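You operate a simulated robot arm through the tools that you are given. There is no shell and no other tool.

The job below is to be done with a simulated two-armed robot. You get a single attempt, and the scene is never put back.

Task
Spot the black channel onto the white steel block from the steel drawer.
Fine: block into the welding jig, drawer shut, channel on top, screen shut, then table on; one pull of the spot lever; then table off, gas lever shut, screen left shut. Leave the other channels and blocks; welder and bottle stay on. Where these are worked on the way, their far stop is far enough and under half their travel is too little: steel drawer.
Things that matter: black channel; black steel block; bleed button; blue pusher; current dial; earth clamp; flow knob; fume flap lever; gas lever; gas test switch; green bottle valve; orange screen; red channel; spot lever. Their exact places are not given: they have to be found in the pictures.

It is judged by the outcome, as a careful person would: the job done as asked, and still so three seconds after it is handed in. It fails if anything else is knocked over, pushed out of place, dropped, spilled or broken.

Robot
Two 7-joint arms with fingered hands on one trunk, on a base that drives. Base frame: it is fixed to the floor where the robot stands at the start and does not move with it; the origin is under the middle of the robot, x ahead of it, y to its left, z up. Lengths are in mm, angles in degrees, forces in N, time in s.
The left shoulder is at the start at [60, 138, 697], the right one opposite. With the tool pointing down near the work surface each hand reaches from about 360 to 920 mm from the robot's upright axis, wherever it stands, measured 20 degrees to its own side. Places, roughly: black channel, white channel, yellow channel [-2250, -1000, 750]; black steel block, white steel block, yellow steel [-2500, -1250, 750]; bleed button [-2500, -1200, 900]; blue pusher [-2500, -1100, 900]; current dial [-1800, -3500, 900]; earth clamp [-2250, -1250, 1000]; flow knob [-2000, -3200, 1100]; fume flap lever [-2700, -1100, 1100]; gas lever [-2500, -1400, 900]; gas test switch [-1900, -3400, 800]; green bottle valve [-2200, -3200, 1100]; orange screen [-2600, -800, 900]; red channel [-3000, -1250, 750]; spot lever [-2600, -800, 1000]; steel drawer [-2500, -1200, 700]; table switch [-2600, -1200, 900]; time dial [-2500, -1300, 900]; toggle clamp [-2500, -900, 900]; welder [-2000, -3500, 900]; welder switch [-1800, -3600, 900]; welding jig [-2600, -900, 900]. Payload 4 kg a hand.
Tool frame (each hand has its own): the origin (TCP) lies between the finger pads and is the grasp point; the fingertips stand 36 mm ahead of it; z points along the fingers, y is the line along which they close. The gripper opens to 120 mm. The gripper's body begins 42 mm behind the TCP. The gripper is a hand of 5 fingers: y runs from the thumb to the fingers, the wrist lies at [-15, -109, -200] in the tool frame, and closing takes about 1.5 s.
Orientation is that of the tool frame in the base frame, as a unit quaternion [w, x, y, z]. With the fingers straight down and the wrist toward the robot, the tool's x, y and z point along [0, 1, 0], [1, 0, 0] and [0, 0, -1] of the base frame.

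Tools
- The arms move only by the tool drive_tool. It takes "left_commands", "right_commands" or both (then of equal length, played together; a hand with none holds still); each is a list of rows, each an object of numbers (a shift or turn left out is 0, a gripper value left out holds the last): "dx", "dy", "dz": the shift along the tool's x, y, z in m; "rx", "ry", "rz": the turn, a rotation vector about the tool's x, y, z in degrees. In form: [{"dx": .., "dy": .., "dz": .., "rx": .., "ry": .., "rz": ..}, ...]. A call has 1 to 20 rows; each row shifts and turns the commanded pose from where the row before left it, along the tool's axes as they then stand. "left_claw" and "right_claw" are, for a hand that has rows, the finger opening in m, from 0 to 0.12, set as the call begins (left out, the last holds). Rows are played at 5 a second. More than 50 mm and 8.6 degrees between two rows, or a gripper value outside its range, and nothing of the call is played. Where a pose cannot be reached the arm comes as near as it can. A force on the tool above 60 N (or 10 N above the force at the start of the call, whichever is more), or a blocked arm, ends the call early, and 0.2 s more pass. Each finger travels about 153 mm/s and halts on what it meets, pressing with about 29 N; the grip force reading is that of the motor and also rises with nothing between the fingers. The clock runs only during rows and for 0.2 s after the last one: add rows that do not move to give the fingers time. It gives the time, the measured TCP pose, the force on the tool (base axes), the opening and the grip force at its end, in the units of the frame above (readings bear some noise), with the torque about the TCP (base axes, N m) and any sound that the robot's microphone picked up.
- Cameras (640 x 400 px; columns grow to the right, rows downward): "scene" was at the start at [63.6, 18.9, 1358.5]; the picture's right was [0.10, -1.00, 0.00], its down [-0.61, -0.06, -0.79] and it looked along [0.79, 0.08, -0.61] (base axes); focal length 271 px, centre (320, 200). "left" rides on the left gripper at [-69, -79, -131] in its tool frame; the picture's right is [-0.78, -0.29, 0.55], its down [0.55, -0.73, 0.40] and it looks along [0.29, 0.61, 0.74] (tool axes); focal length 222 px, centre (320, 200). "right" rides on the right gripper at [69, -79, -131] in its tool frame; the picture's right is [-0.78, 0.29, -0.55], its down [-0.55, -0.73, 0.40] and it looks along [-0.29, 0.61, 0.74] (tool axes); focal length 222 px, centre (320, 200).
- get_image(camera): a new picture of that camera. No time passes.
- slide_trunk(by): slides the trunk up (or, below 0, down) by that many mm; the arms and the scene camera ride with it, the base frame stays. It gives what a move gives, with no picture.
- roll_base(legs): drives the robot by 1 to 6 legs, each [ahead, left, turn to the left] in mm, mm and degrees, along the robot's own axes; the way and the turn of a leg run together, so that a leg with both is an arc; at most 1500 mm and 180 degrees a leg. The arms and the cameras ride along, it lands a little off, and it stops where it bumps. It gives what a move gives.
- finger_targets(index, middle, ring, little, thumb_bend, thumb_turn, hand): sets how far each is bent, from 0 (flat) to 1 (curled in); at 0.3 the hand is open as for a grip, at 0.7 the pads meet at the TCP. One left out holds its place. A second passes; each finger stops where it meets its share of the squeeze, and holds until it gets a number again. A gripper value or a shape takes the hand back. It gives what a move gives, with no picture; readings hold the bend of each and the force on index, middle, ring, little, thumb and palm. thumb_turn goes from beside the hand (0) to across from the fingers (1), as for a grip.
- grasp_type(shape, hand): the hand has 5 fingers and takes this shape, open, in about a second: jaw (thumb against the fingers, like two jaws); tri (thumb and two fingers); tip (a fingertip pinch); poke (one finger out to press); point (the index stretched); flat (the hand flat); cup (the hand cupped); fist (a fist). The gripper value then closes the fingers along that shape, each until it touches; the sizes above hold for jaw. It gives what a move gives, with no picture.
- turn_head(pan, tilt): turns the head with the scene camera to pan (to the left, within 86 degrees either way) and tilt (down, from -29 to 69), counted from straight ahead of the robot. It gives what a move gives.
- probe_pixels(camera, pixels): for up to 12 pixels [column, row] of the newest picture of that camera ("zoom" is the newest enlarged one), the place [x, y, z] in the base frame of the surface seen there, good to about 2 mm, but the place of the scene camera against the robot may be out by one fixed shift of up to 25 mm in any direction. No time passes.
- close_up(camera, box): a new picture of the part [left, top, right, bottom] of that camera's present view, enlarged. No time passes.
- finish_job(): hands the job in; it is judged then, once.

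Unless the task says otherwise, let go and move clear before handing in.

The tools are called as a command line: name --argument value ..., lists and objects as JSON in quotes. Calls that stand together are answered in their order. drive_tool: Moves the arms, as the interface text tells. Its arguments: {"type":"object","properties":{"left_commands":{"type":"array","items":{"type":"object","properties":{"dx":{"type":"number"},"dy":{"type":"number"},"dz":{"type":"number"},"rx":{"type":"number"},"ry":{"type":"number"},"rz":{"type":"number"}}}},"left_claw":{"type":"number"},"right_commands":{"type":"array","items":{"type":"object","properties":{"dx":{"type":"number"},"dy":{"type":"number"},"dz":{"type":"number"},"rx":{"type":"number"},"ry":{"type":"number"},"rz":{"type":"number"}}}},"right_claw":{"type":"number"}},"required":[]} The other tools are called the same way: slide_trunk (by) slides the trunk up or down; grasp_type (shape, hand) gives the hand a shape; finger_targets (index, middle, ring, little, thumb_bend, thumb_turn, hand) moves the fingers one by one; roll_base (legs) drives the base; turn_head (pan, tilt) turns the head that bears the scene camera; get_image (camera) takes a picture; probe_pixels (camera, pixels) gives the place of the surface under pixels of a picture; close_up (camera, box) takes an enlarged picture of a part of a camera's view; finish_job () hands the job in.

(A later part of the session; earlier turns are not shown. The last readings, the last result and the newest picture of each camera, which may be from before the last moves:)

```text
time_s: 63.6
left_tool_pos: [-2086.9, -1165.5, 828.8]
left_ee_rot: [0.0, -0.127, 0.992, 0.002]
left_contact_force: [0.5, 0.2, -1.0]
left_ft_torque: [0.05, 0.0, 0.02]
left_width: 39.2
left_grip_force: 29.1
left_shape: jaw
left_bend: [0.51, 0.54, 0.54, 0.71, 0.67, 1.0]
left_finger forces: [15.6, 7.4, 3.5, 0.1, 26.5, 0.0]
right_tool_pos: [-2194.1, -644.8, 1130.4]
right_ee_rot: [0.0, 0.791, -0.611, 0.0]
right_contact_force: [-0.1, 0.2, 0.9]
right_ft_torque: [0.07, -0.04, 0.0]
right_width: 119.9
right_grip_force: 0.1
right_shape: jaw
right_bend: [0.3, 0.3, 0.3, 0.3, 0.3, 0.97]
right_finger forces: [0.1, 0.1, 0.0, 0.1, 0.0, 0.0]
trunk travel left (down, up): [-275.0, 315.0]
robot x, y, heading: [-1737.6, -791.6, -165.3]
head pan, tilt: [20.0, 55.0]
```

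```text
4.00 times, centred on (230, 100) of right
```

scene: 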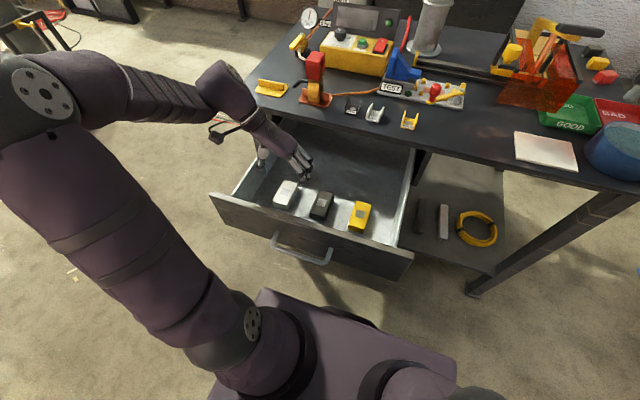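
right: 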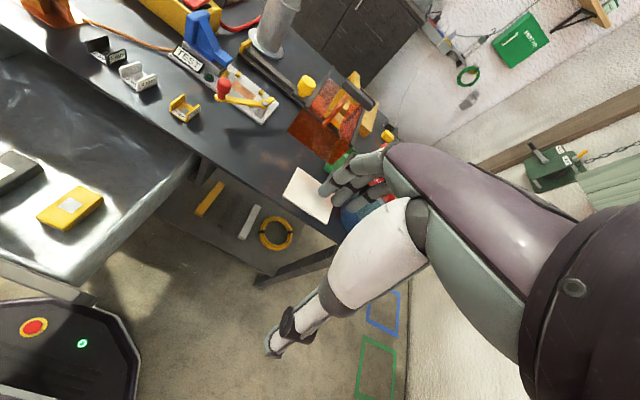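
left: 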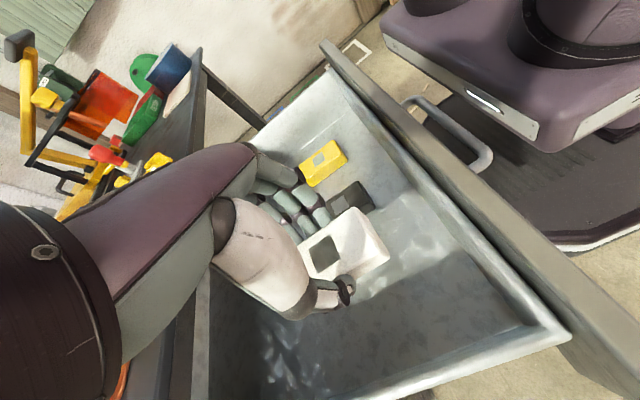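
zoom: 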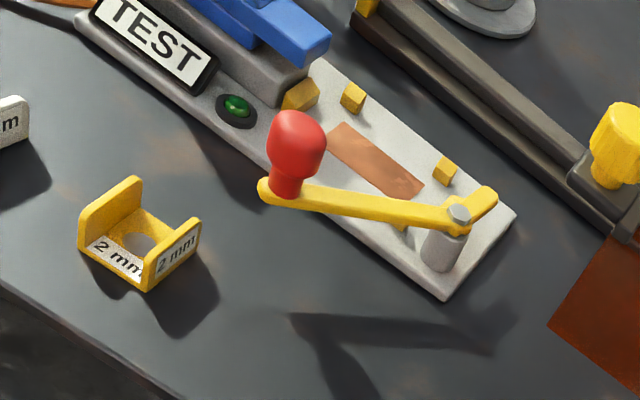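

Probing the copper pad corners, stops, clamp and pusher nose in this zoom.

probe_pixels --camera "zoom" --pixels '[[345, 127], [332, 143], [420, 185], [403, 198], [352, 97], [445, 168], [303, 92], [400, 226], [480, 200], [459, 212], [296, 125], [320, 35]]'

probe_pixels --camera "zoom" --pixels '[[375, 165], [350, 83], [365, 95], [340, 108], [435, 180], [456, 170], [447, 157], [310, 85], [290, 105], [318, 72], [330, 60], [275, 60]]'

```text
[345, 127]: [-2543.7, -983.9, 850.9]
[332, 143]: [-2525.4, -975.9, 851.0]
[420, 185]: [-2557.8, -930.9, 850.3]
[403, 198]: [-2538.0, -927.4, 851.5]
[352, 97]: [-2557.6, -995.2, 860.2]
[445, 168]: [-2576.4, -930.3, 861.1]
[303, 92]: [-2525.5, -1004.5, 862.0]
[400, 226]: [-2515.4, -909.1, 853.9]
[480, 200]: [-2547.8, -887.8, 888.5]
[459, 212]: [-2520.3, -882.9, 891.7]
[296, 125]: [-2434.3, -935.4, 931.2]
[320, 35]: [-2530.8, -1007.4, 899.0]
```

```text
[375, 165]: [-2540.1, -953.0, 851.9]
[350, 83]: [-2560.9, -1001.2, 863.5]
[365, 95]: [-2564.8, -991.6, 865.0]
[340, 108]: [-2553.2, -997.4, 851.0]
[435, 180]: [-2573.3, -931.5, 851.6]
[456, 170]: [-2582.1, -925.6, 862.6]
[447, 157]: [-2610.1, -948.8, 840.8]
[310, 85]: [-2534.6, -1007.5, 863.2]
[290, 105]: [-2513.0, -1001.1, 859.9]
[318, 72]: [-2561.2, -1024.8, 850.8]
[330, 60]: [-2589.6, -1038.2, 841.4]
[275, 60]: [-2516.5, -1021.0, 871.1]
```

The pocket: back stops at n≈-2722, front ≈-2670, left ≈-324, right ≈-233 in table coordinates, centre about (e=-279, n=-2696), stop tops z≈861, pad z≈851. I'll raise the trunk 150 mm for reach, then turn the hand back 90° in front of the table.

slide_trunk --by 150

drive_tool --left_commands '[{"dz": -0.03}, {"dz": -0.03}, {"rz": -8.5}, {"rz": -8.5}, {"rz": -8.5}, {"rz": -8.5}, {"rz": -8.5}, {"rz": -8.5}, {"rz": -8.5}, {"rz": -8.5}, {"rz": -8.5}, {"rz": -8.5}, {"rz": -5.0}, {}]'

get_image --camera "left"

get_image --camera "scene"

```text
time_s: 65.3
left_tool_pos: [-2085.4, -1164.8, 976.4]
left_ee_rot: [0.001, -0.127, 0.992, 0.002]
left_contact_force: [0.3, 0.5, -1.4]
left_ft_torque: [0.0, -0.01, -0.01]
left_width: 39.5
left_grip_force: 28.6
left_shape: jaw
left_bend: [0.51, 0.54, 0.54, 0.71, 0.67, 1.0]
left_finger forces: [15.6, 7.4, 3.4, 0.0, 26.4, 0.0]
right_tool_pos: [-2195.4, -644.9, 1280.5]
right_ee_rot: [0.001, 0.791, -0.612, 0.0]
right_contact_force: [-0.6, 0.2, -0.6]
right_ft_torque: [-0.01, -0.02, 0.0]
right_width: 119.8
right_grip_force: 0.0
right_shape: jaw
right_bend: [0.3, 0.3, 0.3, 0.3, 0.3, 0.97]
right_finger forces: [0.1, 0.0, 0.0, 0.0, 0.0, 0.0]
trunk travel left (down, up): [-425.0, 165.0]
robot x, y, heading: [-1736.3, -791.8, -165.7]
head pan, tilt: [20.0, 55.0]
```

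```text
time_s: 68.3
left_tool_pos: [-2085.5, -1166.0, 1036.6]
left_ee_rot: [-0.001, 0.792, -0.611, 0.0]
left_contact_force: [0.6, 0.7, -1.7]
left_ft_torque: [0.01, 0.0, 0.02]
left_width: 39.4
left_grip_force: 28.9
left_shape: jaw
left_bend: [0.51, 0.54, 0.54, 0.71, 0.67, 1.0]
left_finger forces: [15.7, 7.4, 3.4, 0.0, 26.5, 0.0]
right_tool_pos: [-2193.9, -645.1, 1280.6]
right_ee_rot: [0.0, 0.791, -0.612, -0.001]
right_contact_force: [0.2, -0.4, -0.1]
right_ft_torque: [0.0, -0.02, -0.04]
right_width: 119.7
right_grip_force: 0.0
right_shape: jaw
right_bend: [0.3, 0.3, 0.3, 0.3, 0.3, 0.97]
right_finger forces: [0.0, 0.0, 0.0, 0.0, 0.0, 0.0]
trunk travel left (down, up): [-425.0, 165.0]
robot x, y, heading: [-1737.2, -793.7, -165.5]
head pan, tilt: [20.0, 55.0]
```

```text
taken
```

left: 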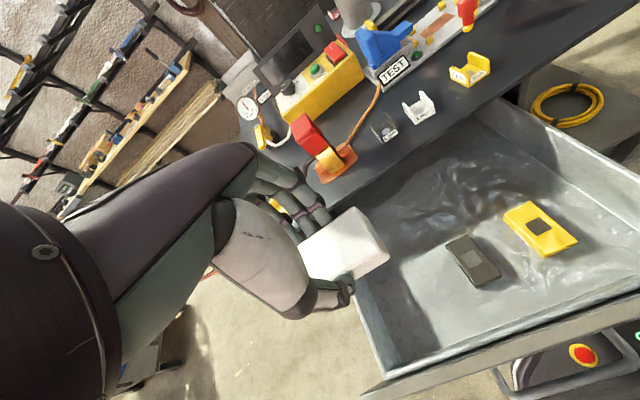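

```text
taken
```

scene: 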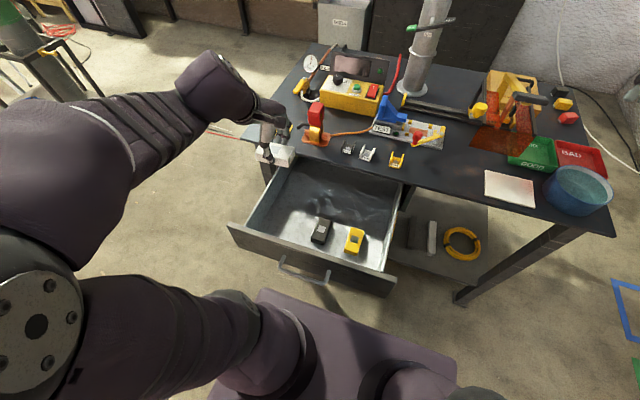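

The hand is back in the standard orientation with the block across. I'll move right 320 mm in front of the table, then forward part way, at block-bottom height ≈988.

drive_tool --left_commands '[{"dx": -0.04}, {"dx": -0.04}, {"dx": -0.04}, {"dx": -0.04}, {"dx": -0.04}, {"dx": -0.04}, {"dx": -0.04}, {"dx": -0.04}, {"dy": 0.04}, {"dy": 0.04}, {"dy": 0.04}, {"dy": 0.04}, {"dy": 0.04}, {"dy": 0.04}, {}]'

get_image --camera "left"

get_image --camera "scene"

```text
time_s: 69.3
left_tool_pos: [-2122.6, -1019.4, 1023.2]
left_ee_rot: [-0.09, 0.774, -0.624, -0.055]
left_contact_force: [0.0, -1.1, -3.6]
left_ft_torque: [-0.01, 0.02, 0.03]
left_width: 39.3
left_grip_force: 29.1
left_shape: jaw
left_bend: [0.51, 0.54, 0.54, 0.71, 0.67, 1.0]
left_finger forces: [15.9, 7.4, 3.4, 0.1, 26.6, 0.0]
right_tool_pos: [-2194.3, -643.6, 1279.7]
right_ee_rot: [0.0, 0.791, -0.611, -0.001]
right_contact_force: [-0.1, 0.3, -0.1]
right_ft_torque: [-0.02, 0.01, 0.0]
right_width: 119.9
right_grip_force: 0.1
right_shape: jaw
right_bend: [0.3, 0.3, 0.3, 0.3, 0.3, 0.97]
right_finger forces: [0.0, 0.0, 0.0, 0.0, 0.0, 0.0]
trunk travel left (down, up): [-425.0, 165.0]
robot x, y, heading: [-1737.8, -790.7, -165.3]
head pan, tilt: [20.0, 55.0]
stopped in row 4 (left hand): the arm was blocked; the commanded pose is now the measured one
```

```text
taken
```

left: 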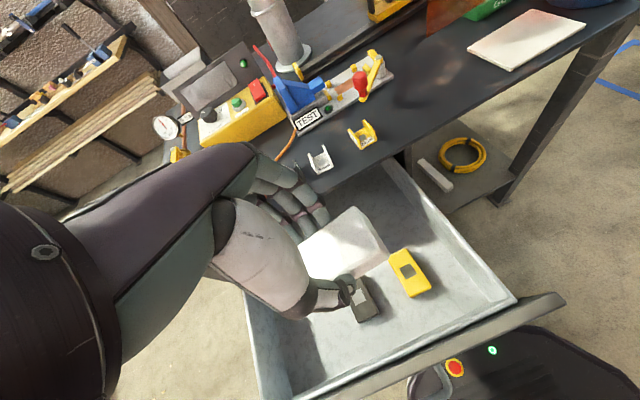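

```text
taken
```

scene: 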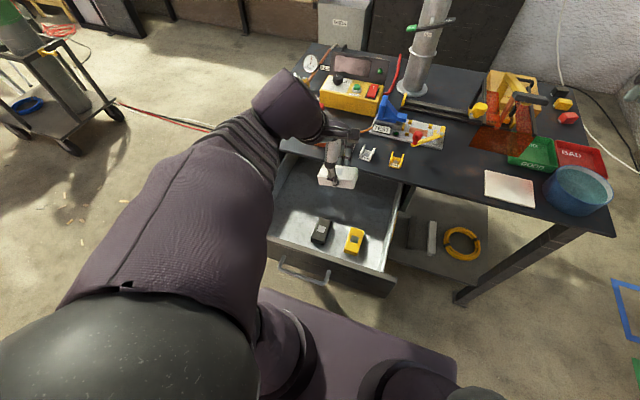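

The arm got blocked (elbow close to the body) and tilted ~12°. I'll go forward first while restoring the orientation, then shift right farther out.

drive_tool --left_commands '[{"dy": 0.035, "dx": 0.01, "dz": -0.005}, {"dy": 0.04, "rx": -2.0, "ry": 5.7, "rz": -1.0}, {"dy": 0.04, "rx": -2.0, "ry": 5.7, "rz": -1.0, "dz": -0.005}, {"dy": 0.04}, {}]'

get_image --camera "scene"

```text
time_s: 70.5
left_tool_pos: [-2272.4, -1064.4, 1026.3]
left_ee_rot: [-0.001, 0.79, -0.613, 0.002]
left_contact_force: [0.5, -0.6, -1.8]
left_ft_torque: [0.03, 0.01, -0.01]
left_width: 39.1
left_grip_force: 29.0
left_shape: jaw
left_bend: [0.51, 0.54, 0.54, 0.71, 0.67, 1.0]
left_finger forces: [15.8, 7.3, 3.4, 0.0, 26.6, 0.0]
right_tool_pos: [-2194.9, -644.5, 1280.8]
right_ee_rot: [0.0, 0.792, -0.611, 0.0]
right_contact_force: [0.3, -0.6, -0.3]
right_ft_torque: [-0.01, 0.0, -0.01]
right_width: 119.7
right_grip_force: 0.0
right_shape: jaw
right_bend: [0.3, 0.3, 0.3, 0.3, 0.3, 0.97]
right_finger forces: [0.0, 0.0, 0.0, 0.0, 0.1, 0.0]
trunk travel left (down, up): [-425.0, 165.0]
robot x, y, heading: [-1737.5, -791.2, -165.5]
head pan, tilt: [20.0, 55.0]
```

```text
taken
```

scene: 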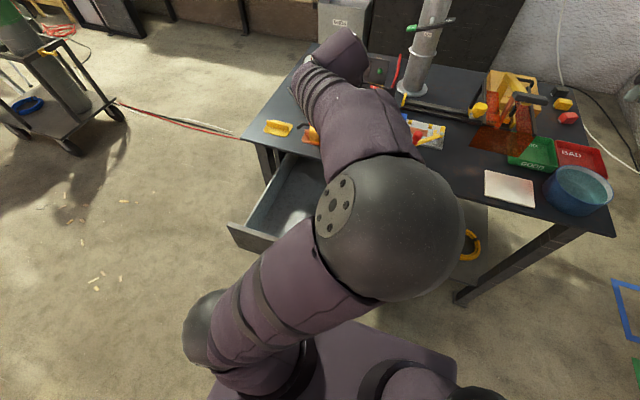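

Orientation is restored. Continuing right by 174 mm at this distance.

drive_tool --left_commands '[{"dx": -0.029, "dy": 0.01}, {"dx": -0.029, "dy": 0.01}, {"dx": -0.029, "dy": 0.01}, {"dx": -0.029, "dy": 0.01}, {"dx": -0.029, "dy": 0.01}, {"dx": -0.029, "dy": 0.01}, {}]'

get_image --camera "left"

get_image --camera "scene"

```text
time_s: 72.1
left_tool_pos: [-2371.6, -910.4, 1025.7]
left_ee_rot: [0.0, 0.79, -0.613, 0.002]
left_contact_force: [-0.2, 0.6, -1.7]
left_ft_torque: [0.0, -0.01, 0.02]
left_width: 39.2
left_grip_force: 29.5
left_shape: jaw
left_bend: [0.51, 0.54, 0.54, 0.71, 0.67, 1.0]
left_finger forces: [15.8, 7.3, 3.4, 0.0, 26.5, 0.0]
right_tool_pos: [-2194.2, -644.6, 1280.0]
right_ee_rot: [0.001, 0.792, -0.611, -0.001]
right_contact_force: [-0.8, 0.5, -0.5]
right_ft_torque: [0.0, 0.02, 0.0]
right_width: 120.2
right_grip_force: 0.0
right_shape: jaw
right_bend: [0.3, 0.3, 0.3, 0.3, 0.3, 0.97]
right_finger forces: [0.0, 0.0, 0.0, 0.1, 0.0, 0.0]
trunk travel left (down, up): [-425.0, 165.0]
robot x, y, heading: [-1737.1, -786.7, -165.3]
head pan, tilt: [20.0, 55.0]
```

```text
taken
```

left: 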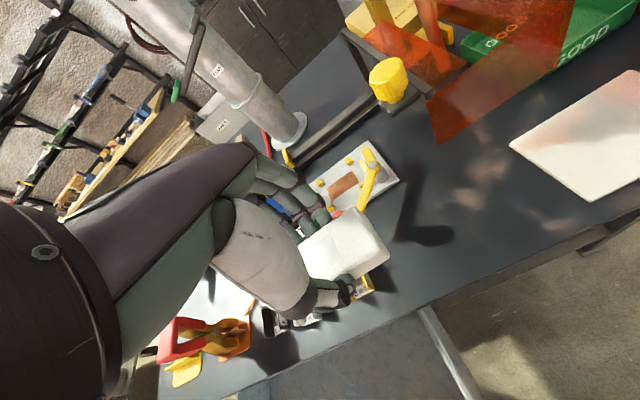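

```text
taken
```

scene: 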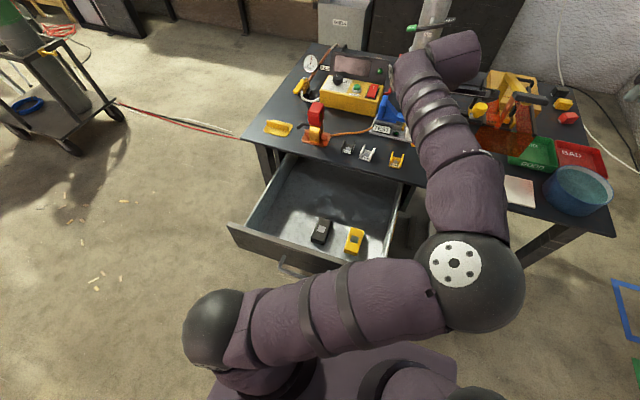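

The arm has its elbow across to the right now; I'll check heights of elbow and forearm for clearance to the spot lever.

probe_pixels --camera "scene" --pixels '[[490, 290], [465, 200], [455, 160], [440, 100], [460, 55], [400, 80], [535, 97], [300, 300], [215, 325], [470, 110], [504, 55]]'

```text
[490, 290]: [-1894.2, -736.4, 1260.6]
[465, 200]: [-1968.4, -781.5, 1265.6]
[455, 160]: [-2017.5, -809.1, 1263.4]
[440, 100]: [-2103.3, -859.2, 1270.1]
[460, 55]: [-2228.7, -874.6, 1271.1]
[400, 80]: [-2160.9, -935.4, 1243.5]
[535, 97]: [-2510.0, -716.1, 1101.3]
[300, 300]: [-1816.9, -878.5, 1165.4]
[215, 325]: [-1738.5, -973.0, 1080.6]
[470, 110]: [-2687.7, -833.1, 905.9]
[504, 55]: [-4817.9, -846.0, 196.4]
```

Clearances are fine (forearm at z≥1150). Moving forward 171 mm to be over the jig.

drive_tool --left_commands '[{"dy": 0.043}, {"dy": 0.043}, {"dy": 0.043}, {"dy": 0.042}, {}, {}]'

get_image --camera "left"

get_image --camera "right"

```text
time_s: 73.5
left_tool_pos: [-2498.3, -942.8, 1024.1]
left_ee_rot: [-0.001, 0.79, -0.614, 0.002]
left_contact_force: [0.1, 0.5, -1.9]
left_ft_torque: [0.02, -0.01, -0.03]
left_width: 39.2
left_grip_force: 28.3
left_shape: jaw
left_bend: [0.51, 0.54, 0.54, 0.71, 0.67, 1.0]
left_finger forces: [15.8, 7.4, 3.3, 0.0, 26.7, 0.0]
left hand out of reach, approached as far as the arm can: row 4
right_tool_pos: [-2194.0, -644.9, 1279.6]
right_ee_rot: [0.0, 0.792, -0.61, 0.0]
right_contact_force: [-0.2, -0.7, -0.4]
right_ft_torque: [0.05, 0.0, -0.02]
right_width: 119.8
right_grip_force: 0.0
right_shape: jaw
right_bend: [0.3, 0.3, 0.3, 0.3, 0.3, 0.97]
right_finger forces: [0.1, 0.1, 0.0, 0.0, 0.1, 0.0]
trunk travel left (down, up): [-425.0, 165.0]
robot x, y, heading: [-1739.3, -791.0, -165.3]
head pan, tilt: [20.0, 55.0]
```

```text
taken
```

left: 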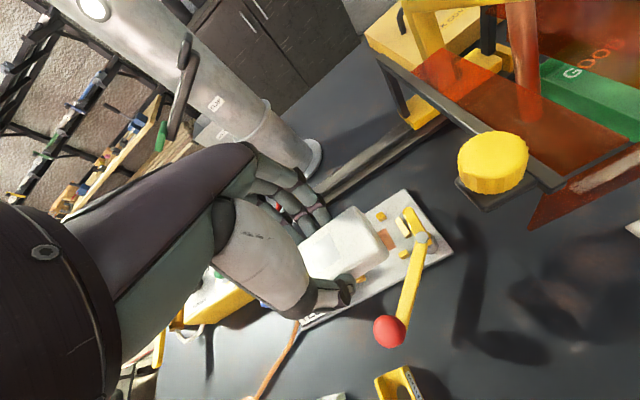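

```text
taken
```

right: 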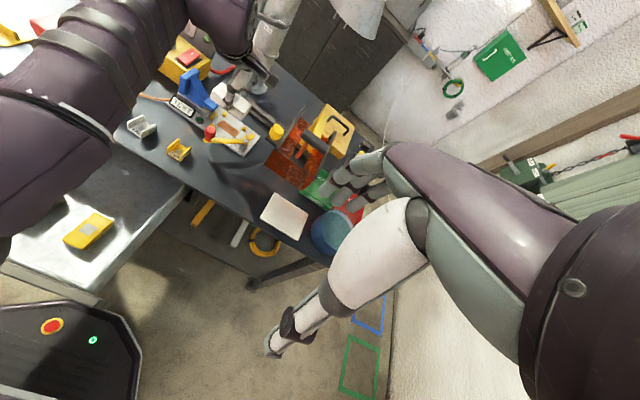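

The arm ran out of reach 41 mm short (n=-2655). I'll drive the base 55 mm ahead (handle gap remains) and then fine-position.

roll_base --legs '[[50, 0, 0]]'

close_up --camera "left" --box '[270, 150, 450, 330]'

```text
time_s: 74.4
left_tool_pos: [-2548.3, -956.9, 1022.7]
left_ee_rot: [-0.001, 0.79, -0.612, 0.003]
left_contact_force: [0.7, -0.1, -2.1]
left_ft_torque: [0.02, -0.02, -0.02]
left_width: 38.9
left_grip_force: 28.8
left_shape: jaw
left_bend: [0.51, 0.54, 0.54, 0.71, 0.67, 1.0]
left_finger forces: [15.7, 7.5, 3.3, 0.0, 26.6, 0.0]
right_tool_pos: [-2244.5, -659.2, 1278.7]
right_ee_rot: [0.0, 0.792, -0.611, 0.0]
right_contact_force: [-0.7, 0.0, -0.3]
right_ft_torque: [-0.01, -0.04, 0.02]
right_width: 119.9
right_grip_force: 0.0
right_shape: jaw
right_bend: [0.3, 0.3, 0.3, 0.3, 0.3, 0.97]
right_finger forces: [0.0, 0.1, 0.0, 0.0, 0.0, 0.1]
trunk travel left (down, up): [-425.0, 165.0]
robot x, y, heading: [-1782.7, -805.3, -165.5]
head pan, tilt: [20.0, 55.0]
```

```text
2.22 times, centred on (360, 240) of left
```

zoom: 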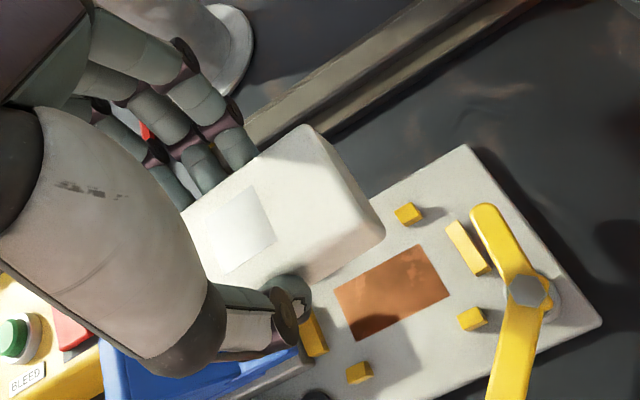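

An excellent view of the jig: stops at zoom (408,213), (465,248), (472,320), (360,373), (313,335) around the copper pad. I'll probe them and the block for fine alignment.

probe_pixels --camera "zoom" --pixels '[[338, 290], [418, 247], [447, 290], [362, 338], [392, 292], [408, 212], [467, 248], [472, 319], [360, 372], [313, 335], [323, 350], [455, 228]]'

probe_pixels --camera "zoom" --pixels '[[234, 232], [247, 190], [272, 238], [205, 222], [225, 273], [305, 130], [365, 215], [300, 275], [528, 290], [490, 212], [515, 380], [480, 275]]'

```text
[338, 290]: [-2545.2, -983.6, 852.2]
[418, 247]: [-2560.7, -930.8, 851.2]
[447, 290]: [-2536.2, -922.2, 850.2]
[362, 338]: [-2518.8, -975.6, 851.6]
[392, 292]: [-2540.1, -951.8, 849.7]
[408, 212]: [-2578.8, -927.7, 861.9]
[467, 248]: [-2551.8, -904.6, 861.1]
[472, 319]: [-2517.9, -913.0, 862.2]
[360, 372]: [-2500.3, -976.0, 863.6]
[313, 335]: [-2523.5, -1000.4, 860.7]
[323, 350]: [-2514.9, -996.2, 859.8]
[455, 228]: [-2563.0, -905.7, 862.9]
```

```text
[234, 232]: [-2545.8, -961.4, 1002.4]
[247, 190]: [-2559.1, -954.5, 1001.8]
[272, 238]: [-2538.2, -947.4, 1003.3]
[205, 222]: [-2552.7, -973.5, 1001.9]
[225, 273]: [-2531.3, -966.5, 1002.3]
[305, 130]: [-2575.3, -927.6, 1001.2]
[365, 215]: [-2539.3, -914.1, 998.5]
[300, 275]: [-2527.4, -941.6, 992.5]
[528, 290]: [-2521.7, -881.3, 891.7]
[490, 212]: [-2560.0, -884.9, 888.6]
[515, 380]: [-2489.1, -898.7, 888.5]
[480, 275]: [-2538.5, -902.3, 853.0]
```

Pad centre and stops give the target (e=-276.5, n=-2697.5); the block is ~7.5 mm too far, ~4 mm too far left and yawed ~4°. I'll correct and descend 90 mm to hover ~20 mm above the stops.

drive_tool --left_commands '[{"dx": -0.004, "dy": -0.0075, "rz": 3.8}, {}, {"dz": 0.03}, {"dz": 0.03}, {"dz": 0.03}, {}]'

close_up --camera "left" --box '[250, 170, 430, 340]'

```text
time_s: 75.8
left_tool_pos: [-2539.7, -951.0, 932.7]
left_ee_rot: [0.0, 0.77, -0.638, 0.003]
left_contact_force: [0.2, -0.2, -2.5]
left_ft_torque: [0.0, -0.03, -0.01]
left_width: 39.4
left_grip_force: 28.9
left_shape: jaw
left_bend: [0.51, 0.54, 0.54, 0.71, 0.67, 1.0]
left_finger forces: [15.6, 7.3, 3.4, 0.1, 26.5, 0.1]
right_tool_pos: [-2242.9, -657.9, 1279.7]
right_ee_rot: [0.0, 0.791, -0.612, 0.0]
right_contact_force: [0.3, -0.4, -1.0]
right_ft_torque: [0.0, 0.03, 0.01]
right_width: 119.9
right_grip_force: 0.1
right_shape: jaw
right_bend: [0.3, 0.3, 0.3, 0.3, 0.3, 0.97]
right_finger forces: [0.0, 0.1, 0.0, 0.0, 0.0, 0.0]
trunk travel left (down, up): [-425.0, 165.0]
robot x, y, heading: [-1784.6, -803.3, -165.3]
head pan, tilt: [20.0, 55.0]
```

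```text
2.35 times, centred on (340, 255) of left
```

zoom: 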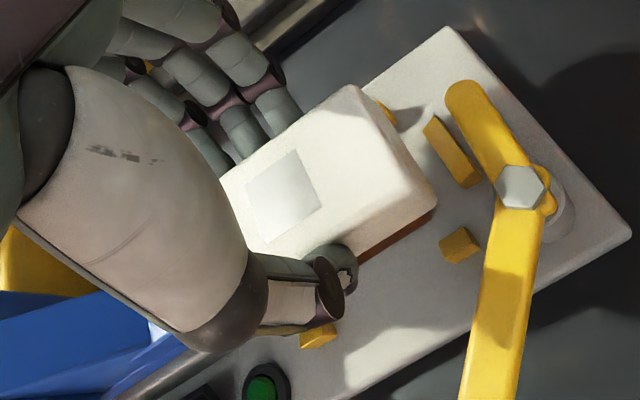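

Probing the block's label and edges again to confirm its alignment.

probe_pixels --camera "zoom" --pixels '[[297, 152], [319, 203], [247, 186], [268, 238], [283, 195], [348, 92], [430, 195], [355, 255], [410, 225], [235, 172], [330, 230], [400, 160]]'

probe_pixels --camera "zoom" --pixels '[[388, 112], [450, 148], [432, 125], [470, 180], [458, 246], [318, 335], [520, 187], [475, 105]]'

```text
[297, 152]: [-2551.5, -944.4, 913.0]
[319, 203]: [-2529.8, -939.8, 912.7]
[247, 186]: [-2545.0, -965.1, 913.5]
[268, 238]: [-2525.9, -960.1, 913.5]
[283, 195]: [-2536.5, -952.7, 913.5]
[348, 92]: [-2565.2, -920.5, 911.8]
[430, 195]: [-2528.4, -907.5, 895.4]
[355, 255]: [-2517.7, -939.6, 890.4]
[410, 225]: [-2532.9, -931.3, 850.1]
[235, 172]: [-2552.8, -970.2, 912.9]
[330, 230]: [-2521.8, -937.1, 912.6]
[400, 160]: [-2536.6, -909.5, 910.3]
```

```text
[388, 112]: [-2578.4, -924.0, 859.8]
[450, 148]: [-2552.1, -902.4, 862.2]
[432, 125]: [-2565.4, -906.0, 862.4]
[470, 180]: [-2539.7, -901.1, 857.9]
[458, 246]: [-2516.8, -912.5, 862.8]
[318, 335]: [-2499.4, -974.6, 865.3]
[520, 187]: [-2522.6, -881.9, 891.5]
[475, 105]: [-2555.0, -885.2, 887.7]
```

Block centre is at (e=-276.2, n=-2696.2), angle ≈14.5° — nearly perfect. I'll shift 2 mm forward and lower 32 mm.

drive_tool --left_commands '[{"dy": 0.0015, "dz": 0.012}, {"dz": 0.01}, {"dz": 0.01}, {}]'

close_up --camera "left" --box '[250, 170, 430, 340]'

```text
time_s: 76.8
left_tool_pos: [-2540.7, -951.8, 900.7]
left_ee_rot: [0.0, 0.769, -0.639, 0.003]
left_contact_force: [0.2, -0.5, -1.8]
left_ft_torque: [0.01, 0.01, 0.02]
left_width: 39.2
left_grip_force: 28.6
left_shape: jaw
left_bend: [0.51, 0.54, 0.54, 0.71, 0.67, 1.0]
left_finger forces: [15.6, 7.4, 3.4, 0.0, 26.4, 0.0]
right_tool_pos: [-2243.7, -656.9, 1280.4]
right_ee_rot: [0.0, 0.792, -0.61, -0.001]
right_contact_force: [0.2, 0.1, -0.4]
right_ft_torque: [0.02, -0.01, 0.01]
right_width: 119.9
right_grip_force: 0.0
right_shape: jaw
right_bend: [0.3, 0.3, 0.3, 0.3, 0.3, 0.97]
right_finger forces: [0.0, 0.0, 0.0, 0.0, 0.0, 0.0]
trunk travel left (down, up): [-425.0, 165.0]
robot x, y, heading: [-1787.8, -805.9, -165.3]
head pan, tilt: [20.0, 55.0]
```

```text
2.35 times, centred on (340, 255) of left
```

zoom: 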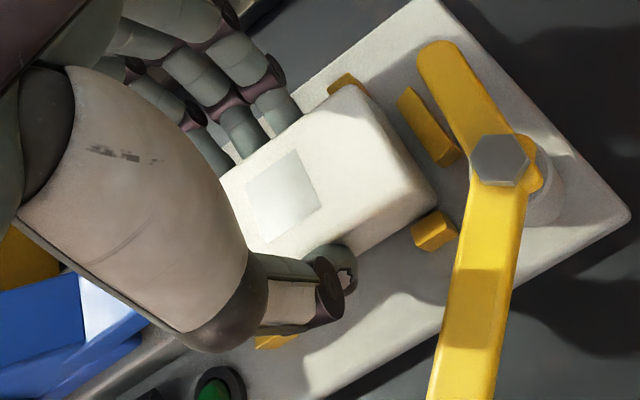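

The block sits between the stops with ~1–2 mm left to go. Lowering in small steps while watching the force.

drive_tool --left_commands '[{"dz": 0.001}, {"dz": 0.001}, {}]'

probe_pixels --camera "left" --pixels '[[316, 236], [340, 230], [350, 215]]'

```text
time_s: 77.6
left_tool_pos: [-2540.6, -952.0, 898.5]
left_ee_rot: [-0.001, 0.77, -0.638, 0.003]
left_contact_force: [0.3, 0.2, -2.1]
left_ft_torque: [-0.02, 0.0, -0.01]
left_width: 39.3
left_grip_force: 29.0
left_shape: jaw
left_bend: [0.51, 0.54, 0.54, 0.71, 0.67, 1.0]
left_finger forces: [15.7, 7.2, 3.4, 0.0, 26.4, 0.0]
right_tool_pos: [-2243.2, -658.0, 1279.4]
right_ee_rot: [0.0, 0.792, -0.611, -0.001]
right_contact_force: [-0.5, -0.8, -0.5]
right_ft_torque: [-0.02, 0.01, 0.0]
right_width: 119.8
right_grip_force: 0.0
right_shape: jaw
right_bend: [0.3, 0.3, 0.3, 0.3, 0.3, 0.97]
right_finger forces: [0.0, 0.0, 0.0, 0.0, 0.0, 0.0]
trunk travel left (down, up): [-425.0, 165.0]
robot x, y, heading: [-1785.5, -807.0, -165.2]
head pan, tilt: [20.0, 55.0]
```

```text
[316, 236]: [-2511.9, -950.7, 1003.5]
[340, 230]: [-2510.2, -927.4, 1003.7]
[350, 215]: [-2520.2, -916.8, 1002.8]
```

No contact yet; two more small steps.

drive_tool --left_commands '[{"dz": 0.001}, {"dz": 0.001}, {}]'

get_image --camera "left"

probe_pixels --camera "left" --pixels '[[316, 236], [318, 228], [335, 225], [350, 215], [330, 215], [340, 245]]'

```text
time_s: 78.4
left_tool_pos: [-2541.0, -952.0, 897.5]
left_ee_rot: [0.0, 0.769, -0.639, 0.001]
left_contact_force: [1.1, -0.2, 4.3]
left_ft_torque: [-0.02, 0.01, -0.02]
left_width: 39.3
left_grip_force: 28.8
left_shape: jaw
left_bend: [0.51, 0.54, 0.54, 0.71, 0.67, 1.0]
left_finger forces: [15.5, 7.5, 3.5, 0.0, 27.7, 0.0]
right_tool_pos: [-2242.0, -656.6, 1281.1]
right_ee_rot: [0.001, 0.792, -0.611, 0.0]
right_contact_force: [-0.6, 0.3, -0.1]
right_ft_torque: [-0.01, 0.01, 0.0]
right_width: 119.6
right_grip_force: 0.0
right_shape: jaw
right_bend: [0.3, 0.3, 0.3, 0.3, 0.3, 0.97]
right_finger forces: [0.0, 0.1, 0.0, 0.1, 0.0, 0.0]
trunk travel left (down, up): [-425.0, 165.0]
robot x, y, heading: [-1787.2, -802.5, -165.4]
head pan, tilt: [20.0, 55.0]
```

```text
taken
```

left: 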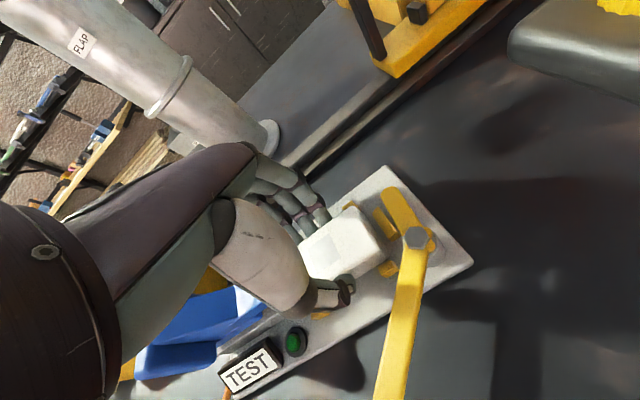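

```text
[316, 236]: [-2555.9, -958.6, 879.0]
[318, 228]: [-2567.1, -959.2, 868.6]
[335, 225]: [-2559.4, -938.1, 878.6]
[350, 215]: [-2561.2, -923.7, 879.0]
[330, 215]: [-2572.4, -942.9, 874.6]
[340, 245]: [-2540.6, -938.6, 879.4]
```

Force turned to +4.3 N and the block top is at 879: it's seated. Opening the hand gently.

drive_tool --left_commands '[{}, {}, {}, {}]' --left_claw 0.075

drive_tool --left_commands '[{"dz": -0.015}, {"dz": -0.03}, {"dz": -0.04}, {"dz": -0.04}, {}]'

get_image --camera "left"

close_up --camera "left" --box '[270, 150, 450, 330]'

```text
time_s: 79.4
left_tool_pos: [-2540.3, -951.6, 896.0]
left_ee_rot: [0.0, 0.769, -0.639, 0.001]
left_contact_force: [-0.6, 0.6, -0.6]
left_ft_torque: [0.0, -0.01, 0.02]
left_width: 74.7
left_grip_force: 0.0
left_shape: jaw
left_bend: [0.37, 0.41, 0.39, 0.64, 0.46, 1.0]
left_finger forces: [0.0, 0.1, 0.0, 0.0, 0.0, 0.1]
right_tool_pos: [-2244.0, -659.3, 1279.7]
right_ee_rot: [0.001, 0.791, -0.611, -0.001]
right_contact_force: [0.2, 0.8, -0.3]
right_ft_torque: [-0.01, -0.03, -0.02]
right_width: 120.0
right_grip_force: 0.1
right_shape: jaw
right_bend: [0.3, 0.3, 0.3, 0.3, 0.3, 0.97]
right_finger forces: [0.0, 0.0, 0.1, 0.0, 0.0, 0.0]
trunk travel left (down, up): [-425.0, 165.0]
robot x, y, heading: [-1787.8, -798.3, -165.5]
head pan, tilt: [20.0, 55.0]
```

```text
time_s: 80.6
left_tool_pos: [-2540.9, -952.9, 1020.1]
left_ee_rot: [-0.001, 0.77, -0.638, 0.002]
left_contact_force: [-0.9, 0.1, -0.9]
left_ft_torque: [0.01, 0.0, 0.02]
left_width: 74.9
left_grip_force: 0.0
left_shape: jaw
left_bend: [0.37, 0.41, 0.39, 0.64, 0.46, 1.0]
left_finger forces: [0.0, 0.0, 0.0, 0.1, 0.1, 0.1]
right_tool_pos: [-2243.1, -658.1, 1279.8]
right_ee_rot: [0.0, 0.792, -0.61, -0.001]
right_contact_force: [-0.3, 1.2, 0.1]
right_ft_torque: [0.02, 0.01, 0.04]
right_width: 119.8
right_grip_force: 0.1
right_shape: jaw
right_bend: [0.3, 0.3, 0.3, 0.3, 0.3, 0.97]
right_finger forces: [0.0, 0.0, 0.0, 0.1, 0.1, 0.1]
trunk travel left (down, up): [-425.0, 165.0]
robot x, y, heading: [-1786.4, -805.2, -165.5]
head pan, tilt: [20.0, 55.0]
```

```text
taken
```

left: 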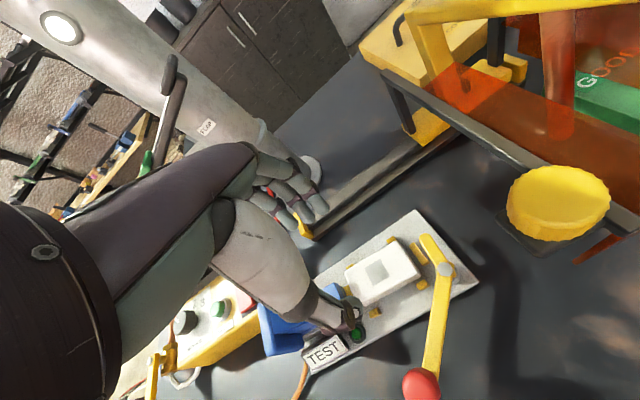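

```text
2.22 times, centred on (360, 240) of left
```

zoom: 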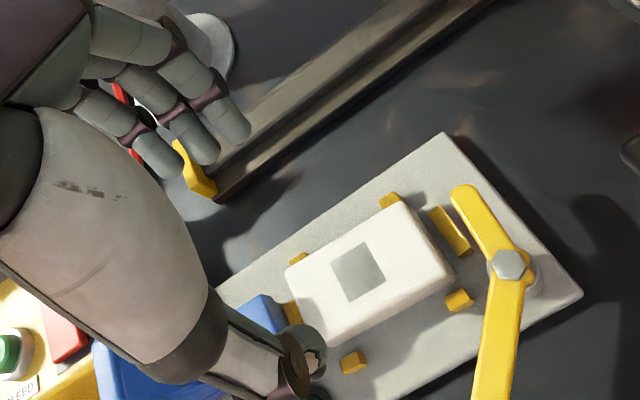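

The white block is in the jig between all stops. I'll probe its label centre and corners for the channel placement later.

probe_pixels --camera "zoom" --pixels '[[358, 272], [333, 262], [367, 244], [385, 281], [350, 301], [290, 275], [400, 208], [448, 268], [322, 335], [385, 312], [345, 238]]'

```text
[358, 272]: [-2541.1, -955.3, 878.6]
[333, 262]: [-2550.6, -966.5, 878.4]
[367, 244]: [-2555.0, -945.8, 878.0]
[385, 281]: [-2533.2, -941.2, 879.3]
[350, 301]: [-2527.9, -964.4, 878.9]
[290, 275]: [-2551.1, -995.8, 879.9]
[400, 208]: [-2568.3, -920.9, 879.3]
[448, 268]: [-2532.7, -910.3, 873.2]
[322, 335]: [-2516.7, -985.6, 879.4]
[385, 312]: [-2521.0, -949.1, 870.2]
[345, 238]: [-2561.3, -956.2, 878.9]
```

Block is confirmed: top corners centred at (-2542,-953). Next: withdraw the left hand back and up in steps.

drive_tool --left_commands '[{"dy": -0.04, "rz": -2.0}, {"dy": -0.04, "rz": -1.8}, {"dy": -0.04, "dz": -0.02}, {"dz": -0.04}, {"dz": -0.04}, {}]'

get_image --camera "scene"

```text
time_s: 82.0
left_tool_pos: [-2425.4, -923.7, 1122.4]
left_ee_rot: [0.001, 0.79, -0.613, 0.003]
left_contact_force: [0.3, 0.2, -0.1]
left_ft_torque: [0.01, 0.03, 0.0]
left_width: 74.8
left_grip_force: 0.0
left_shape: jaw
left_bend: [0.37, 0.41, 0.39, 0.64, 0.46, 1.0]
left_finger forces: [0.0, 0.0, 0.0, 0.0, 0.1, 0.1]
right_tool_pos: [-2243.3, -657.8, 1280.1]
right_ee_rot: [0.001, 0.792, -0.611, -0.001]
right_contact_force: [1.1, -0.1, -0.2]
right_ft_torque: [-0.01, 0.02, 0.01]
right_width: 119.9
right_grip_force: 0.0
right_shape: jaw
right_bend: [0.3, 0.3, 0.3, 0.3, 0.3, 0.97]
right_finger forces: [0.0, 0.1, 0.0, 0.0, 0.0, 0.0]
trunk travel left (down, up): [-425.0, 165.0]
robot x, y, heading: [-1789.5, -803.6, -165.2]
head pan, tilt: [20.0, 55.0]
```

```text
taken
```

scene: 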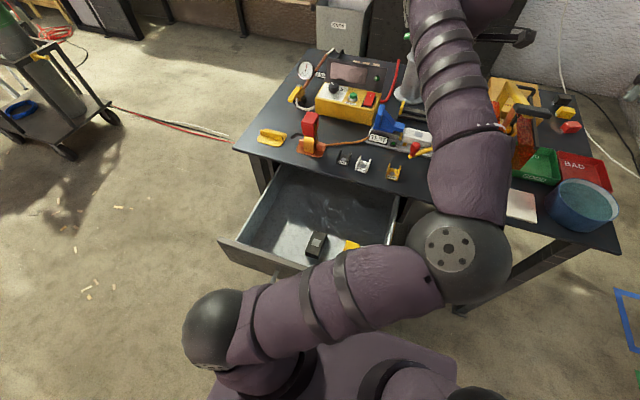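

Now I'll drive: back 100, right 240, back 130 to get to the drawer-closing stand, with the hand high and clear.

roll_base --legs '[[-100, 0, 0], [0, -240, 0], [-130, 0, 0]]'

drive_tool --left_commands '[{"dx": 0.04}, {"dx": 0.04}, {"dx": 0.04}, {"dx": 0.04}, {"dx": 0.04}, {"dx": 0.04}, {"dx": 0.04}, {"dx": 0.04}, {"dx": 0.04}, {"dx": 0.04}, {}]' --left_claw 0.07

get_image --camera "scene"

```text
time_s: 85.4
left_tool_pos: [-2266.8, -631.2, 1121.9]
left_ee_rot: [0.0, 0.789, -0.614, 0.003]
left_contact_force: [0.4, 0.3, -0.3]
left_ft_torque: [0.0, 0.02, 0.0]
left_width: 74.7
left_grip_force: 0.0
left_shape: jaw
left_bend: [0.37, 0.41, 0.39, 0.64, 0.46, 1.0]
left_finger forces: [0.0, 0.0, 0.0, 0.0, 0.0, 0.1]
right_tool_pos: [-2084.9, -365.8, 1281.6]
right_ee_rot: [0.002, 0.792, -0.611, -0.002]
right_contact_force: [0.3, 0.2, -0.1]
right_ft_torque: [0.0, 0.04, 0.02]
right_width: 119.7
right_grip_force: 0.0
right_shape: jaw
right_bend: [0.3, 0.3, 0.3, 0.3, 0.3, 0.97]
right_finger forces: [0.0, 0.0, 0.0, 0.1, 0.0, 0.0]
trunk travel left (down, up): [-425.0, 165.0]
robot x, y, heading: [-1631.7, -509.5, -165.2]
head pan, tilt: [20.0, 55.0]
```

```text
time_s: 87.8
left_tool_pos: [-2171.9, -997.3, 1128.0]
left_ee_rot: [0.002, 0.79, -0.613, 0.003]
left_contact_force: [0.4, -0.6, 0.8]
left_ft_torque: [0.02, 0.02, 0.02]
left_width: 69.7
left_grip_force: 0.0
left_shape: jaw
left_bend: [0.39, 0.42, 0.41, 0.65, 0.49, 1.0]
left_finger forces: [0.0, 0.1, 0.0, 0.1, 0.0, 0.0]
left hand out of reach, approached as far as the arm can: row 10
right_tool_pos: [-2085.3, -365.8, 1281.3]
right_ee_rot: [0.0, 0.792, -0.611, -0.001]
right_contact_force: [0.8, 0.0, 0.2]
right_ft_torque: [0.01, 0.02, -0.02]
right_width: 119.9
right_grip_force: 0.0
right_shape: jaw
right_bend: [0.3, 0.3, 0.3, 0.3, 0.3, 0.97]
right_finger forces: [0.1, 0.0, 0.0, 0.0, 0.0, 0.0]
trunk travel left (down, up): [-425.0, 165.0]
robot x, y, heading: [-1627.9, -514.6, -165.5]
head pan, tilt: [20.0, 55.0]
```

```text
taken
```

scene: 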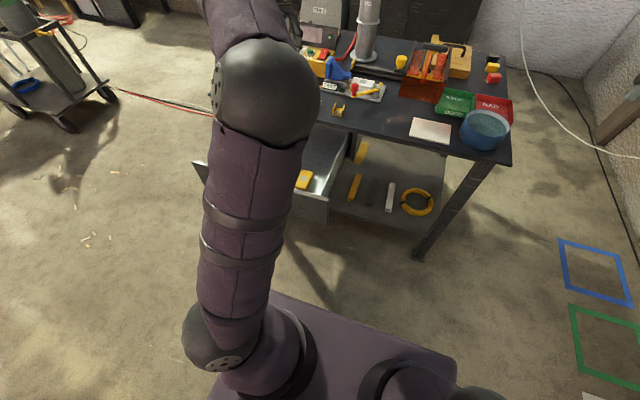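

The hand is over the open drawer. I'll back the base 150 mm so the hand comes down in front of the drawer face, then shift left and lower it.

roll_base --legs '[[-150, 0, 0]]'

drive_tool --left_commands '[{"dy": -0.035}, {"dy": -0.035}, {"dy": -0.035, "dx": 0.015}, {"dx": 0.03, "dz": 0.02}, {"dx": 0.03, "dz": 0.03}, {"dz": 0.04}, {"dz": 0.04}, {"dz": 0.04}, {}]'

get_image --camera "scene"

get_image --camera "left"

```text
time_s: 89.2
left_tool_pos: [-2028.0, -960.3, 1128.0]
left_ee_rot: [0.003, 0.79, -0.614, 0.002]
left_contact_force: [0.9, 0.5, 0.2]
left_ft_torque: [-0.03, 0.01, 0.0]
left_width: 70.3
left_grip_force: 0.1
left_shape: jaw
left_bend: [0.39, 0.42, 0.41, 0.65, 0.49, 1.0]
left_finger forces: [0.0, 0.0, 0.0, 0.1, 0.0, 0.0]
right_tool_pos: [-1942.3, -328.1, 1281.2]
right_ee_rot: [0.001, 0.792, -0.611, -0.001]
right_contact_force: [-0.3, -0.9, 0.0]
right_ft_torque: [-0.03, 0.04, -0.04]
right_width: 119.7
right_grip_force: 0.1
right_shape: jaw
right_bend: [0.3, 0.3, 0.3, 0.3, 0.3, 0.97]
right_finger forces: [0.0, 0.0, 0.1, 0.0, 0.0, 0.0]
trunk travel left (down, up): [-425.0, 165.0]
robot x, y, heading: [-1486.3, -474.6, -165.4]
head pan, tilt: [20.0, 55.0]
```

```text
time_s: 91.2
left_tool_pos: [-1911.2, -1009.0, 962.3]
left_ee_rot: [0.005, 0.79, -0.613, 0.003]
left_contact_force: [-0.9, 0.9, -0.2]
left_ft_torque: [-0.01, -0.03, -0.05]
left_width: 70.1
left_grip_force: 0.0
left_shape: jaw
left_bend: [0.39, 0.42, 0.41, 0.66, 0.49, 1.0]
left_finger forces: [0.1, 0.0, 0.0, 0.0, 0.1, 0.0]
left hand out of reach, approached as far as the arm can: row 8
right_tool_pos: [-1943.4, -327.0, 1280.3]
right_ee_rot: [0.001, 0.792, -0.611, 0.0]
right_contact_force: [0.2, 0.6, 0.4]
right_ft_torque: [-0.02, 0.0, -0.04]
right_width: 119.6
right_grip_force: 0.0
right_shape: jaw
right_bend: [0.3, 0.3, 0.3, 0.3, 0.3, 0.97]
right_finger forces: [0.2, 0.0, 0.1, 0.1, 0.0, 0.0]
trunk travel left (down, up): [-425.0, 165.0]
robot x, y, heading: [-1486.6, -474.9, -165.2]
head pan, tilt: [20.0, 55.0]
```

```text
taken
```

scene: 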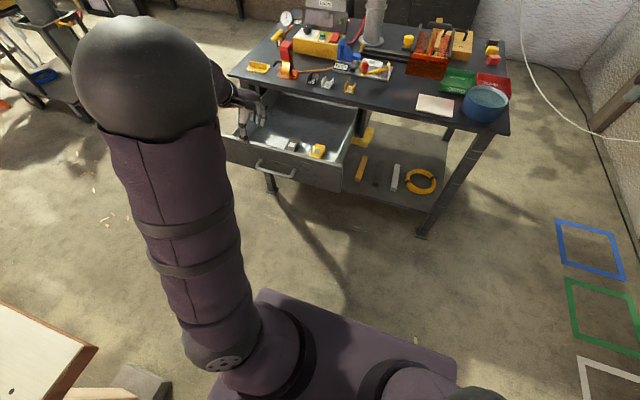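

```text
taken
```

left: 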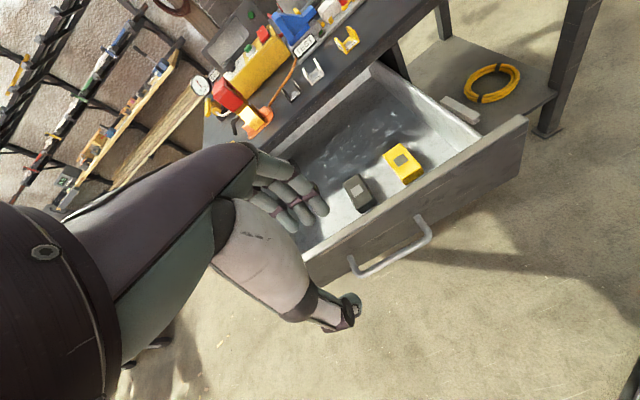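

The close-in low reach is limited with the trunk raised. I'll lower the trunk by 150 mm (hand in front of the drawer, clear of the handle), then pitch the hand forward.

slide_trunk --by -150

drive_tool --left_commands '[{"rx": -8.5}, {"rx": -8.5}, {"rx": -8.5}, {"rx": -8.5}, {"rx": -8.5}, {"rx": -8.5}, {"rx": -8.5}, {}]' --left_claw 0.0

get_image --camera "scene"

get_image --camera "left"

```text
time_s: 92.9
left_tool_pos: [-1909.9, -1009.0, 812.7]
left_ee_rot: [0.005, 0.79, -0.613, 0.002]
left_contact_force: [0.8, 0.3, -0.2]
left_ft_torque: [0.01, -0.01, -0.03]
left_width: 70.2
left_grip_force: 0.0
left_shape: jaw
left_bend: [0.39, 0.42, 0.41, 0.66, 0.49, 1.0]
left_finger forces: [0.1, 0.1, 0.0, 0.0, 0.0, 0.1]
right_tool_pos: [-1943.4, -328.8, 1130.4]
right_ee_rot: [0.0, 0.792, -0.611, -0.001]
right_contact_force: [-0.6, -0.4, -0.5]
right_ft_torque: [0.01, -0.01, 0.0]
right_width: 119.9
right_grip_force: 0.2
right_shape: jaw
right_bend: [0.3, 0.3, 0.3, 0.3, 0.3, 0.97]
right_finger forces: [0.1, 0.0, 0.0, 0.0, 0.0, 0.1]
trunk travel left (down, up): [-275.0, 315.0]
robot x, y, heading: [-1486.0, -474.3, -165.5]
head pan, tilt: [20.0, 55.0]
```

```text
time_s: 94.7
left_tool_pos: [-1910.5, -1010.1, 812.0]
left_ee_rot: [0.397, 0.684, -0.533, -0.302]
left_contact_force: [-0.2, 0.4, -0.3]
left_ft_torque: [-0.04, 0.02, -0.02]
left_width: 0.0
left_grip_force: 29.2
left_shape: jaw
left_bend: [0.7, 0.7, 0.7, 0.66, 0.69, 1.0]
left_finger forces: [0.1, 0.0, 0.1, 0.1, 0.0, 0.0]
left hand out of reach, approached as far as the arm can: row 4
right_tool_pos: [-1942.5, -328.8, 1131.8]
right_ee_rot: [0.0, 0.792, -0.61, -0.001]
right_contact_force: [-0.3, -0.7, -0.4]
right_ft_torque: [0.01, -0.01, -0.03]
right_width: 119.7
right_grip_force: 0.0
right_shape: jaw
right_bend: [0.3, 0.3, 0.3, 0.3, 0.3, 0.97]
right_finger forces: [0.1, 0.0, 0.0, 0.0, 0.0, 0.1]
trunk travel left (down, up): [-275.0, 315.0]
robot x, y, heading: [-1483.7, -475.4, -165.4]
head pan, tilt: [20.0, 55.0]
```

```text
taken
```

scene: 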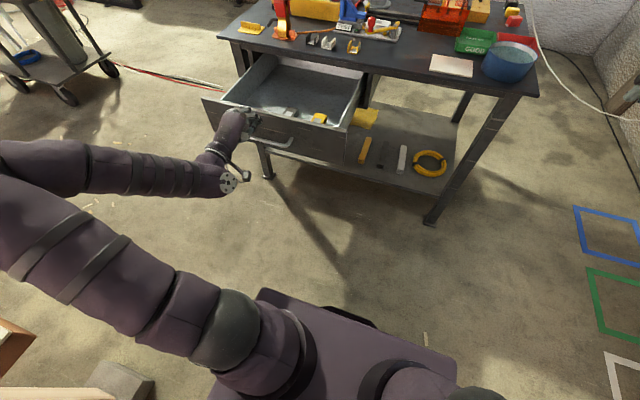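

```text
taken
```

left: 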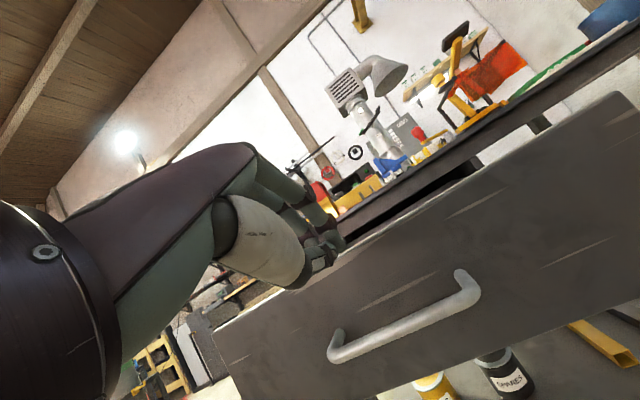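

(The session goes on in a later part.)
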